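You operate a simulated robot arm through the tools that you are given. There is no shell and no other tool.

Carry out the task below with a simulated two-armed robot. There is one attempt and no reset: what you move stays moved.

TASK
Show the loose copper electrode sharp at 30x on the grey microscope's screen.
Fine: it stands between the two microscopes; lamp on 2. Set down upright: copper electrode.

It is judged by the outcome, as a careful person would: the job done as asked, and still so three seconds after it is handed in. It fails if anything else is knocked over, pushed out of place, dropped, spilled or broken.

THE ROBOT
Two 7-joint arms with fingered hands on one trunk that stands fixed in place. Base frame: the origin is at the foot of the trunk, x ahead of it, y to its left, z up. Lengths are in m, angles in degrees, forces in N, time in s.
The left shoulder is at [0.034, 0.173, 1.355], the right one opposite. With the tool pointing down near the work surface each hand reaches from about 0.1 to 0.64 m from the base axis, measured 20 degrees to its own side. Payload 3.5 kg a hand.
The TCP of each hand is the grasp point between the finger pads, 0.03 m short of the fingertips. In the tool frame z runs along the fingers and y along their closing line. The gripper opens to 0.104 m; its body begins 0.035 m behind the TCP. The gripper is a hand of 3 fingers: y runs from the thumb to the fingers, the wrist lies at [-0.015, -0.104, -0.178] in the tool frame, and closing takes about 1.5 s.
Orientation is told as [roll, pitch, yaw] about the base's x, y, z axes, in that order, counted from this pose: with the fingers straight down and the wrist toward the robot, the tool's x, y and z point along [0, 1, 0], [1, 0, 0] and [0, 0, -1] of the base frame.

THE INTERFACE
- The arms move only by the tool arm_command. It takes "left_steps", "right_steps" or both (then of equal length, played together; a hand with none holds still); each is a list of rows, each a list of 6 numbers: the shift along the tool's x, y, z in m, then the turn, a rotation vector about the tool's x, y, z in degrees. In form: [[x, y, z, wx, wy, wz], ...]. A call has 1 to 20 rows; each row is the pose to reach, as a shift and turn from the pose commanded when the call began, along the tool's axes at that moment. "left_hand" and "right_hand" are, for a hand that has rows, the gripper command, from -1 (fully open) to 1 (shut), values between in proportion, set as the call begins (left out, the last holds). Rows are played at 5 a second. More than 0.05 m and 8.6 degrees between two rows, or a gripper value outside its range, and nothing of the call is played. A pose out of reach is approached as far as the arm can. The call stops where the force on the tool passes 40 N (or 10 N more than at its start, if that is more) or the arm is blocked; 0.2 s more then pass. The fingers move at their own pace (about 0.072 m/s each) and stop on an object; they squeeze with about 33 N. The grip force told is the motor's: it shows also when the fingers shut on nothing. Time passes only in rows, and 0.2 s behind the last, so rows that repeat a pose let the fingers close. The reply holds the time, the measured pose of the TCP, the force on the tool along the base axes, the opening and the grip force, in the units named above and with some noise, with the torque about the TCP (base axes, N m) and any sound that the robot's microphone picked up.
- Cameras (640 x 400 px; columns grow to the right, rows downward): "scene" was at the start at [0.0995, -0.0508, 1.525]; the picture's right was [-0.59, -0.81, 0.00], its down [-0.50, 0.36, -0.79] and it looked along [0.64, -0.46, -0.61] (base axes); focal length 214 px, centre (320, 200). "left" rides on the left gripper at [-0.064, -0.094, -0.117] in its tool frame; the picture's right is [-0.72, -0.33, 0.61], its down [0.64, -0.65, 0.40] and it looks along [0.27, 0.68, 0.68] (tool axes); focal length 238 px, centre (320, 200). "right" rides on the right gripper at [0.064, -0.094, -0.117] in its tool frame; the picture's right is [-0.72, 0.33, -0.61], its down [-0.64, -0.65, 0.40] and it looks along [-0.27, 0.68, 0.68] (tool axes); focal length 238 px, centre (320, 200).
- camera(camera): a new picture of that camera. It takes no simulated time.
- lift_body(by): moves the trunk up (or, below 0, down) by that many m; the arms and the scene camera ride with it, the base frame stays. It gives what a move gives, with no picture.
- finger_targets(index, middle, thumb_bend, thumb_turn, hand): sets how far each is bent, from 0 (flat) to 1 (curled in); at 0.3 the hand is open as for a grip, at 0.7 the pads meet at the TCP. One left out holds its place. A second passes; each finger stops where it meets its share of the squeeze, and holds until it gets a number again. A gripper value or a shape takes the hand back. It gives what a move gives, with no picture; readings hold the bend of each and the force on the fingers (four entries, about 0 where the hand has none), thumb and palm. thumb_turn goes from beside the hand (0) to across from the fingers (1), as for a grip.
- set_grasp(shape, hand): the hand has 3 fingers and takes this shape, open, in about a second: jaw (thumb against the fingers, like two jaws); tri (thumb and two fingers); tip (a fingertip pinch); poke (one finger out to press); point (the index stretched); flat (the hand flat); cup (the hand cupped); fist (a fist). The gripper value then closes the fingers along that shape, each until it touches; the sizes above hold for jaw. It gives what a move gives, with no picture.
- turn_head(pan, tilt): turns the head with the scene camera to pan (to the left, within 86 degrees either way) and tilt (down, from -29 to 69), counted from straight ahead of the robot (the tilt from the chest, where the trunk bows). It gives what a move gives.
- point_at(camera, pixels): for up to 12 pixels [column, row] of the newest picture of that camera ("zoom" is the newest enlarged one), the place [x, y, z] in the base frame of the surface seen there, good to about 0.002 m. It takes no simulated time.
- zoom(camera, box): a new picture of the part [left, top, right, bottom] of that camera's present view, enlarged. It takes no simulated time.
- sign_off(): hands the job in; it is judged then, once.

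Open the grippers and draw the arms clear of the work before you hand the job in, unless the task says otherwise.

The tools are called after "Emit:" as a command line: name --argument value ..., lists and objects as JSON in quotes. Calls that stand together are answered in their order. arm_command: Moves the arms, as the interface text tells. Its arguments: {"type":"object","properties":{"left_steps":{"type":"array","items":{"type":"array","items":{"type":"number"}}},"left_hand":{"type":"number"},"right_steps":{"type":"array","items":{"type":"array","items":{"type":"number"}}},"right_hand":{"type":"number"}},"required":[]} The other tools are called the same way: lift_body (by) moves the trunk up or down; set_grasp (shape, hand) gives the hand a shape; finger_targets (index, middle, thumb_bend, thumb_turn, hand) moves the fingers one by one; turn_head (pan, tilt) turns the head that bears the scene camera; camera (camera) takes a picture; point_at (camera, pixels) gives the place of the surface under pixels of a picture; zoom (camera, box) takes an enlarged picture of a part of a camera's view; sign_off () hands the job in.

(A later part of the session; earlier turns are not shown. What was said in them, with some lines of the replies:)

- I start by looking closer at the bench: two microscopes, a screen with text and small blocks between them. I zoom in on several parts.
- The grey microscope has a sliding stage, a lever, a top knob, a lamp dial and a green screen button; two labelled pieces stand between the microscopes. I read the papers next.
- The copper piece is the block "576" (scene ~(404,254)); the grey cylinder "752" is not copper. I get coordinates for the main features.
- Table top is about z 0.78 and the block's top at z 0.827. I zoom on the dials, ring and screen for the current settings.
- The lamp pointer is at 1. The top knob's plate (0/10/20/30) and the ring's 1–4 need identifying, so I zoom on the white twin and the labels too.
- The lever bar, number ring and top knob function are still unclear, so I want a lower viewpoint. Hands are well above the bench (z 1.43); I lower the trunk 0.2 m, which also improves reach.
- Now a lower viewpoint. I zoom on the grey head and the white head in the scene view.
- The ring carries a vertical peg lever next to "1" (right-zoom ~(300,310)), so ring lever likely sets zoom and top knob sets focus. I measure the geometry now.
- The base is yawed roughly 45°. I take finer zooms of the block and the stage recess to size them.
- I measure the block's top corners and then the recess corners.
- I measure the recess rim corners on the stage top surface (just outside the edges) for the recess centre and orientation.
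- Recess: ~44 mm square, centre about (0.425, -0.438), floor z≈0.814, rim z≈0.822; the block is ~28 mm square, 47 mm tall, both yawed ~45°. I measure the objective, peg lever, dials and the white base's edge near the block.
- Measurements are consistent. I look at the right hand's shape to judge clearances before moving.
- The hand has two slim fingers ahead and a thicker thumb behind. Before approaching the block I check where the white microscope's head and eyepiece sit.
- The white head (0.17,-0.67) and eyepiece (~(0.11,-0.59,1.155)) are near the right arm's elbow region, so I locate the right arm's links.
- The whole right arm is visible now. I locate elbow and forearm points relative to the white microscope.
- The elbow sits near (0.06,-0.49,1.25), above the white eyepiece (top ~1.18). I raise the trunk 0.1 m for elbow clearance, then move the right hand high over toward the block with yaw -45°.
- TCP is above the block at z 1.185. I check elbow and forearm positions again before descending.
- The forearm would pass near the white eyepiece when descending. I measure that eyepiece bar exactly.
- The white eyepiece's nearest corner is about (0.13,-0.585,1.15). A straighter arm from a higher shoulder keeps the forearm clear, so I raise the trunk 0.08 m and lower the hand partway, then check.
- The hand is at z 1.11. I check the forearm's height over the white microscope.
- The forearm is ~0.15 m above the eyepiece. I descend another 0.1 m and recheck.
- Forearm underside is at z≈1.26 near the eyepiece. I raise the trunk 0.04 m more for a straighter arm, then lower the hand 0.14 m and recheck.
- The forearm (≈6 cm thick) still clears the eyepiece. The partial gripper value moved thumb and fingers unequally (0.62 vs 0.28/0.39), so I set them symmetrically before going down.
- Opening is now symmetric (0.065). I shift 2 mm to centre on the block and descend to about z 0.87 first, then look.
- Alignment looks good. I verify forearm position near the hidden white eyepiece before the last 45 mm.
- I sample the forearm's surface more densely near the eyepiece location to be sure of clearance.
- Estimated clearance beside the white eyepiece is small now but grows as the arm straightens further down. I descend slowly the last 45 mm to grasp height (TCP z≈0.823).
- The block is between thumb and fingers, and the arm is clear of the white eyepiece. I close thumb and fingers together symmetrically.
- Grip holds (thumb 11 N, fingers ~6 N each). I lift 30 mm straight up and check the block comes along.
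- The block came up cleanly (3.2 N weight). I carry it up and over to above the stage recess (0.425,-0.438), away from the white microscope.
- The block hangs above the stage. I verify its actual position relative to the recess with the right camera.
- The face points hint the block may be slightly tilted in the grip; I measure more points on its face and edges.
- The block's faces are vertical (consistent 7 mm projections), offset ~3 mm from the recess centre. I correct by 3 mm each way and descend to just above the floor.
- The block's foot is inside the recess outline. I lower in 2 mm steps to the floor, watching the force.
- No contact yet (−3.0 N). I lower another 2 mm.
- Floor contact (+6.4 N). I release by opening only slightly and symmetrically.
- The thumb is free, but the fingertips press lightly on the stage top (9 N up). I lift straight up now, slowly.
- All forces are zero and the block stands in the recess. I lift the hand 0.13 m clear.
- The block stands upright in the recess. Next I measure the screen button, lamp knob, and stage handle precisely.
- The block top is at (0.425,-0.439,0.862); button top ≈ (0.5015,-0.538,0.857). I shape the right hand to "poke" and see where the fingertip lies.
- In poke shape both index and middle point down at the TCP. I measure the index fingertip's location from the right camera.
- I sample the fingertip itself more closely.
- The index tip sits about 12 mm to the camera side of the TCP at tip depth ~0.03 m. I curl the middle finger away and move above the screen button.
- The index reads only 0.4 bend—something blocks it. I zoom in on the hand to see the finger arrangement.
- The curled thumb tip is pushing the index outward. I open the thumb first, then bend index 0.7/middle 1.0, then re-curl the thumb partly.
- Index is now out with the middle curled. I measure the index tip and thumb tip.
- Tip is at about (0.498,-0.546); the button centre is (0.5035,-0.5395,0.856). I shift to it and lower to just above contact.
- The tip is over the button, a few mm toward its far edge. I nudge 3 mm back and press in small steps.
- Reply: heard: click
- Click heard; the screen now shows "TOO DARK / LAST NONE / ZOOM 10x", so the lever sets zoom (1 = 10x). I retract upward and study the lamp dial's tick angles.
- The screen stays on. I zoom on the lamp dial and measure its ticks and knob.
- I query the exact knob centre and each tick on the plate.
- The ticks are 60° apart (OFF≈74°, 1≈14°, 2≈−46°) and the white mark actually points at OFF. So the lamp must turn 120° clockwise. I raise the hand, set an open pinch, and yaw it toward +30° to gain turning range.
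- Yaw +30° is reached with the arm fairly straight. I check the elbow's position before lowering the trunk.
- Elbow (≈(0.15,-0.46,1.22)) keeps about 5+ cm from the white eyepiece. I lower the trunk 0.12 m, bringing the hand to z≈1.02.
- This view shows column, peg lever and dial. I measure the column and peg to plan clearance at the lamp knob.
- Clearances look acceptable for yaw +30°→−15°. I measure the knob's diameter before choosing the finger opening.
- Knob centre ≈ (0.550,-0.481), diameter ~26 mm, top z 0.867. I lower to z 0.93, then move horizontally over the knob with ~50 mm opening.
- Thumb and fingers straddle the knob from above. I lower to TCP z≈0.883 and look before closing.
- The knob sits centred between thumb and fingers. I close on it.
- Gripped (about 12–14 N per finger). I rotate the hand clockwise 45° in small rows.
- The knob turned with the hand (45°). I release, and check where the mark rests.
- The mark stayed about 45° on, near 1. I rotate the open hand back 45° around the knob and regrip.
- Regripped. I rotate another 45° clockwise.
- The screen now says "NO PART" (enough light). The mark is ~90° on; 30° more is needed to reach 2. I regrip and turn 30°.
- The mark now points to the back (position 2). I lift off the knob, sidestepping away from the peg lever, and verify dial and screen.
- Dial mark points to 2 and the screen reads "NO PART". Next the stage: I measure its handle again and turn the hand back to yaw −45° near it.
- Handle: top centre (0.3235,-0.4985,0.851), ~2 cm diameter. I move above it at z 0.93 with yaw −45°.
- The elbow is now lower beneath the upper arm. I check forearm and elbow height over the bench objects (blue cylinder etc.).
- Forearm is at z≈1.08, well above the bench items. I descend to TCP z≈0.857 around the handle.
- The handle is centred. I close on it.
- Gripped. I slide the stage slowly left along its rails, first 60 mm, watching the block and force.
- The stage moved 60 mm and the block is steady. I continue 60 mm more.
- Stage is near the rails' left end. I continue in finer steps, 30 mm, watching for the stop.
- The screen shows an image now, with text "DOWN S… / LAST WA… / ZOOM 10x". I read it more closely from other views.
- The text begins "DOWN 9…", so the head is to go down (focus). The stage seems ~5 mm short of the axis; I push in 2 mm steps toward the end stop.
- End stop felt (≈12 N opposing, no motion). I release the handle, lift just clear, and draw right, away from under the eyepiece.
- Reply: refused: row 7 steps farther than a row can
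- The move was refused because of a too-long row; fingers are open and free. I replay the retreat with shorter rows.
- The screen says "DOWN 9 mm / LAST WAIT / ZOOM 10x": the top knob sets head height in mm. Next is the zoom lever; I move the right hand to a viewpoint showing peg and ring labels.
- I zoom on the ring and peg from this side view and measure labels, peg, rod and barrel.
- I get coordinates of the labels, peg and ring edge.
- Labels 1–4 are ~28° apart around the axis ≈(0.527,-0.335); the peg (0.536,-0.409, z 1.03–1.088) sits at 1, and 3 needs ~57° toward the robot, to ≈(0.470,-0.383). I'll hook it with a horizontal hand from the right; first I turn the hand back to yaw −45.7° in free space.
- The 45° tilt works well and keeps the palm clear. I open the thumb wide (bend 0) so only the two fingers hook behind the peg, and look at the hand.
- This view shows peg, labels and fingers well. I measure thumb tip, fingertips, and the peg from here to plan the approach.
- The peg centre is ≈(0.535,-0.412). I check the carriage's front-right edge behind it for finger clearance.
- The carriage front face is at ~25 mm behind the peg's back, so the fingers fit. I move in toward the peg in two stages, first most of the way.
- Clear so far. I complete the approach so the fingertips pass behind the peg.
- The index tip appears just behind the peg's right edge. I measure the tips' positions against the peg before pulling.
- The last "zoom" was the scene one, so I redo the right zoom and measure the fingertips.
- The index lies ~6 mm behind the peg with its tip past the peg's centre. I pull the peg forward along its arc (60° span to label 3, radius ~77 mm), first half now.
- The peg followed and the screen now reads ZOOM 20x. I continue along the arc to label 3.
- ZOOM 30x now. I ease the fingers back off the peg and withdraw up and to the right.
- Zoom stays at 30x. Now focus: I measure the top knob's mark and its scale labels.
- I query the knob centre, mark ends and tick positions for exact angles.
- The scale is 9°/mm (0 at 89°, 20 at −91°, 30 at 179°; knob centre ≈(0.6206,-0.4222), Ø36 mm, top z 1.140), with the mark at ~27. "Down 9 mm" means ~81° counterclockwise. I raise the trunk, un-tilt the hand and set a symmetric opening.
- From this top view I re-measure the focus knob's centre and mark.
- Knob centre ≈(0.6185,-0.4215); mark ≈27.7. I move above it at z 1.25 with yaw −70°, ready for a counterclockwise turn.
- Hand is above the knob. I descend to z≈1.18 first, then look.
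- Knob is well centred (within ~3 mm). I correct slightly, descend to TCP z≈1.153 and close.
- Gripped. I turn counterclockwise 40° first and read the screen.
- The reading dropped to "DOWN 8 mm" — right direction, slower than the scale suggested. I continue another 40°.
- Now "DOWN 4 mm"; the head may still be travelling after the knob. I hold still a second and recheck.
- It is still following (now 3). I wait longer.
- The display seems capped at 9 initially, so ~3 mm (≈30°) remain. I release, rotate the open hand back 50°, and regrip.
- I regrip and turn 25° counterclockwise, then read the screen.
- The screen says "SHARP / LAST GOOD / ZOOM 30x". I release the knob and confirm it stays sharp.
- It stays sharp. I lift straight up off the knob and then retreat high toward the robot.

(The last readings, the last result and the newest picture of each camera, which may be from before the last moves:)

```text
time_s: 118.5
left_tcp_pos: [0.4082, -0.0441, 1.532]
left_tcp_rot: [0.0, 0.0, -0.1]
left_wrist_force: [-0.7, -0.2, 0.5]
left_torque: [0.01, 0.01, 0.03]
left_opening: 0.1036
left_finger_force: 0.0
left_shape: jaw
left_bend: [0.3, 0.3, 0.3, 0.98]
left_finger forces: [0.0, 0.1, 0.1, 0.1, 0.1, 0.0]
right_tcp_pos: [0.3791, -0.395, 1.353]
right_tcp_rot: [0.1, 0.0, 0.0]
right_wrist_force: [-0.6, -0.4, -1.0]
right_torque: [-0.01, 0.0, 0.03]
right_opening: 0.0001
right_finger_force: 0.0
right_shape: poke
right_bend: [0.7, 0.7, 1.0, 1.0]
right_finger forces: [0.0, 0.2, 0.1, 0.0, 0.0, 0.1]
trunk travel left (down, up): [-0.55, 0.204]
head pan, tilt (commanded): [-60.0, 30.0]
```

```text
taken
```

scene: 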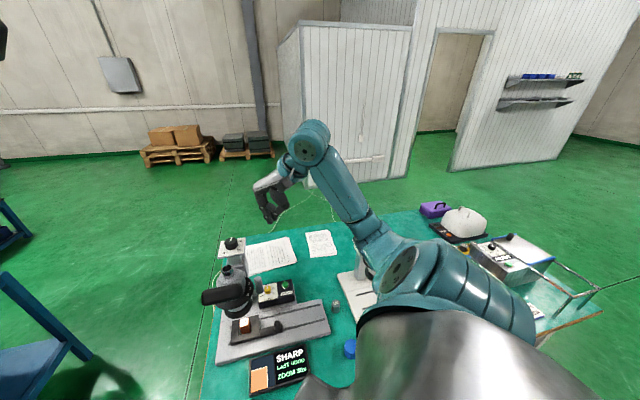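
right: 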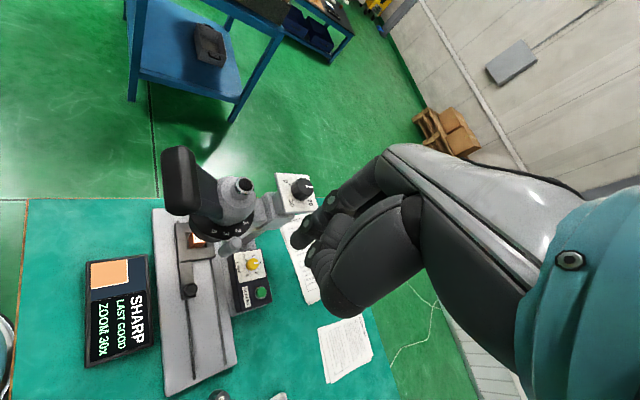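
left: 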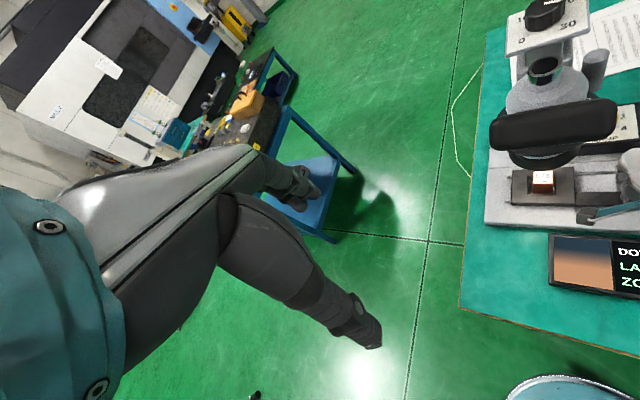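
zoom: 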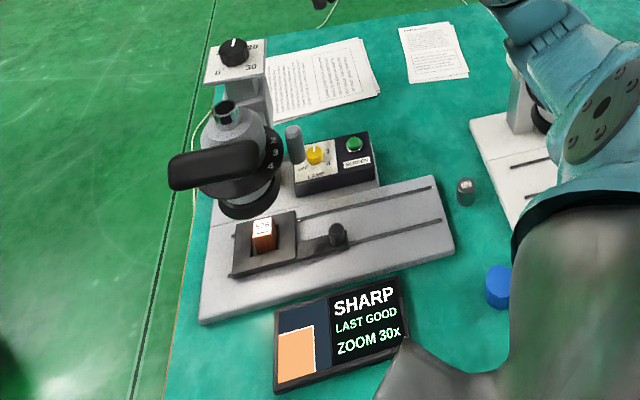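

Sharp and clear of the work. I open the right hand to jaw, raise it a bit, and verify lamp dial, lever, block, and neighbours.

Emit:
set_grasp --hand "right" --shape "jaw"

Emit:
arm_command --right_steps '[[0, 0, -0.03, 0, 0, 0], [0, -0.01, -0.06, 0, 0, 0], [0, -0.02, -0.09, 0, 0, 0], [0, -0.02, -0.09, 0, 0, 0]]' --right_hand -1

Emit:
camera --camera "scene"

Emit:
zoom --camera "scene" --box '[195, 225, 315, 345]'

Emit:
zoom --camera "scene" --box '[245, 270, 305, 320]'

Emit:
zoom --camera "scene" --box '[230, 330, 330, 398]'

Emit:
camera --camera "right"

Emit:
zoom --camera "right" --box '[210, 230, 300, 310]'

```text
time_s: 119.5
left_tcp_pos: [0.4074, -0.0426, 1.5333]
left_tcp_rot: [0.0, 0.1, 0.1]
left_wrist_force: [-0.8, -0.4, 0.4]
left_torque: [0.01, -0.02, -0.01]
left_opening: 0.1033
left_finger_force: 0.1
left_shape: jaw
left_bend: [0.3, 0.3, 0.3, 0.98]
left_finger forces: [0.0, 0.0, 0.0, 0.0, 0.0, 0.0]
right_tcp_pos: [0.3778, -0.3955, 1.3536]
right_tcp_rot: [0.1, -0.1, 0.0]
right_wrist_force: [0.6, 1.0, 0.4]
right_torque: [0.01, -0.03, -0.01]
right_opening: 0.104
right_finger_force: 0.1
right_shape: jaw
right_bend: [0.3, 0.3, 0.3, 0.98]
right_finger forces: [0.0, 0.0, 0.0, 0.0, 0.1, 0.1]
trunk travel left (down, up): [-0.55, 0.204]
head pan, tilt (commanded): [-60.0, 30.0]
```

```text
time_s: 120.5
left_tcp_pos: [0.4091, -0.0433, 1.5332]
left_tcp_rot: [0.1, 0.1, 0.1]
left_wrist_force: [0.4, -0.1, -0.3]
left_torque: [-0.03, 0.02, -0.04]
left_opening: 0.1035
left_finger_force: 0.0
left_shape: jaw
left_bend: [0.3, 0.3, 0.3, 0.98]
left_finger forces: [0.1, 0.1, 0.0, 0.0, 0.0, 0.0]
right_tcp_pos: [0.3586, -0.3957, 1.4422]
right_tcp_rot: [0.0, 0.0, 0.1]
right_wrist_force: [-0.6, -0.1, -0.2]
right_torque: [0.05, -0.02, 0.01]
right_opening: 0.1038
right_finger_force: 0.0
right_shape: jaw
right_bend: [0.3, 0.3, 0.3, 0.98]
right_finger forces: [0.0, 0.1, 0.0, 0.0, 0.0, 0.1]
trunk travel left (down, up): [-0.55, 0.204]
head pan, tilt (commanded): [-60.0, 30.0]
```

```text
taken
```

scene: 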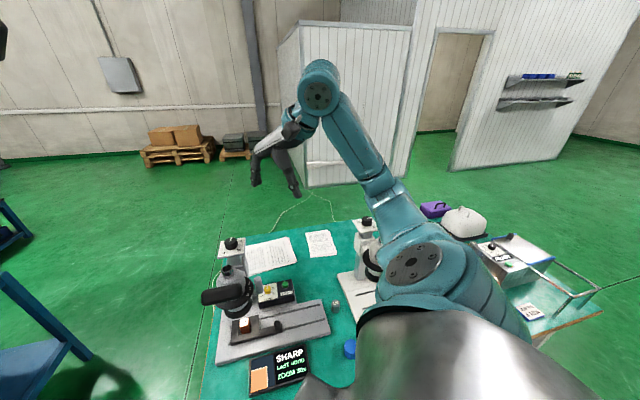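

```text
3.33 times, centred on (255, 285) of scene
```

zoom: 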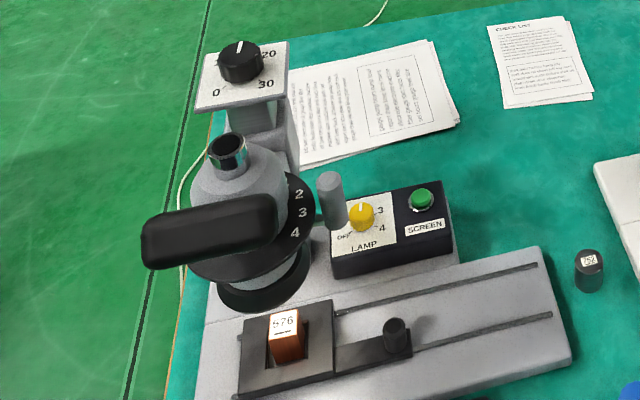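

```text
8.00 times, centred on (275, 295) of scene
```

zoom: 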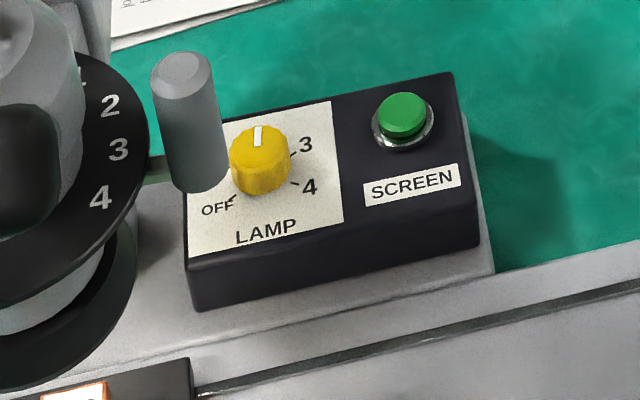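

```text
5.88 times, centred on (280, 364) of scene
```

zoom: 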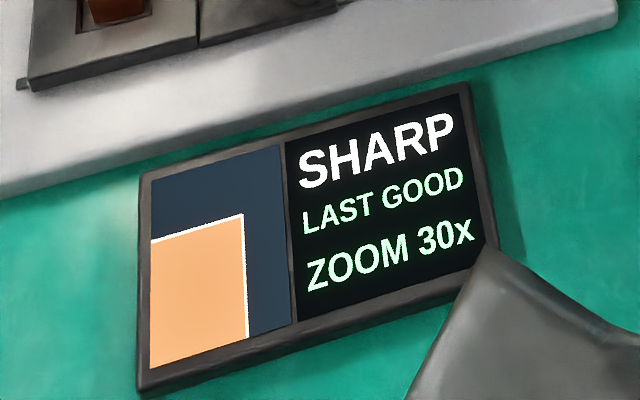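

```text
taken
```

right: 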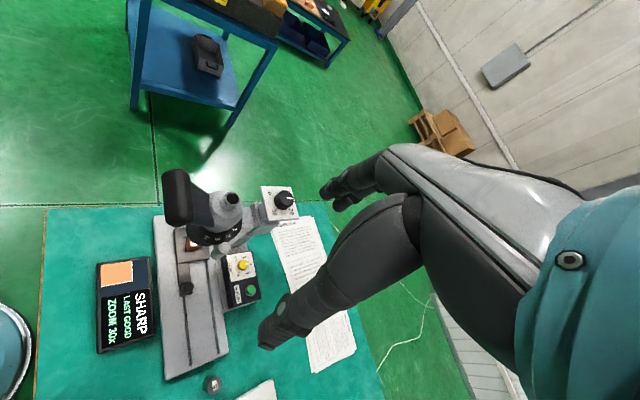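

```text
5.00 times, centred on (255, 270) of right
```

zoom: 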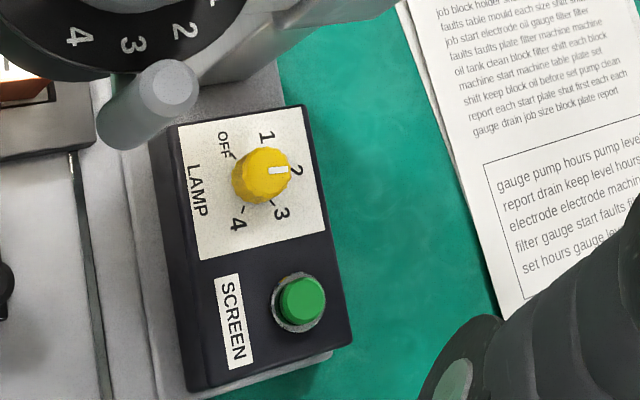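

Everything checks: SHARP at 30x, LAST GOOD, lamp mark on 2, lever at 3, block 576 upright in the stage, cylinder 752 and the papers unmoved, both hands open and clear. I hand the job in.

Emit:
sign_off

```text
The job is handed in.
```

The loose copper electrode (576) is showing sharp at 30x on the grey microscope's screen. I've handed the job in. The last screen check, about six seconds after I let go of the focus knob, still read "SHARP / LAST GOOD / ZOOM 30x".

- **Electrode:** it stands upright, label up, in the stage recess, with the stage slid to its end stop under the objective. The screen image shows one corner of the block rather than the whole of it.
- **Lamp:** on 2. It was off to begin with.
- **Zoom and focus:** the zoom lever is at 3, and I lowered the head until the screen read sharp.
- **Surroundings:** cylinder 752, the papers and the blue cylinder look unmoved. The right arm passed close to the white microscope's eyepiece while I picked up the electrode. I felt no contact, but I didn't re-measure its position afterwards.

Both hands are open and clear of the bench.
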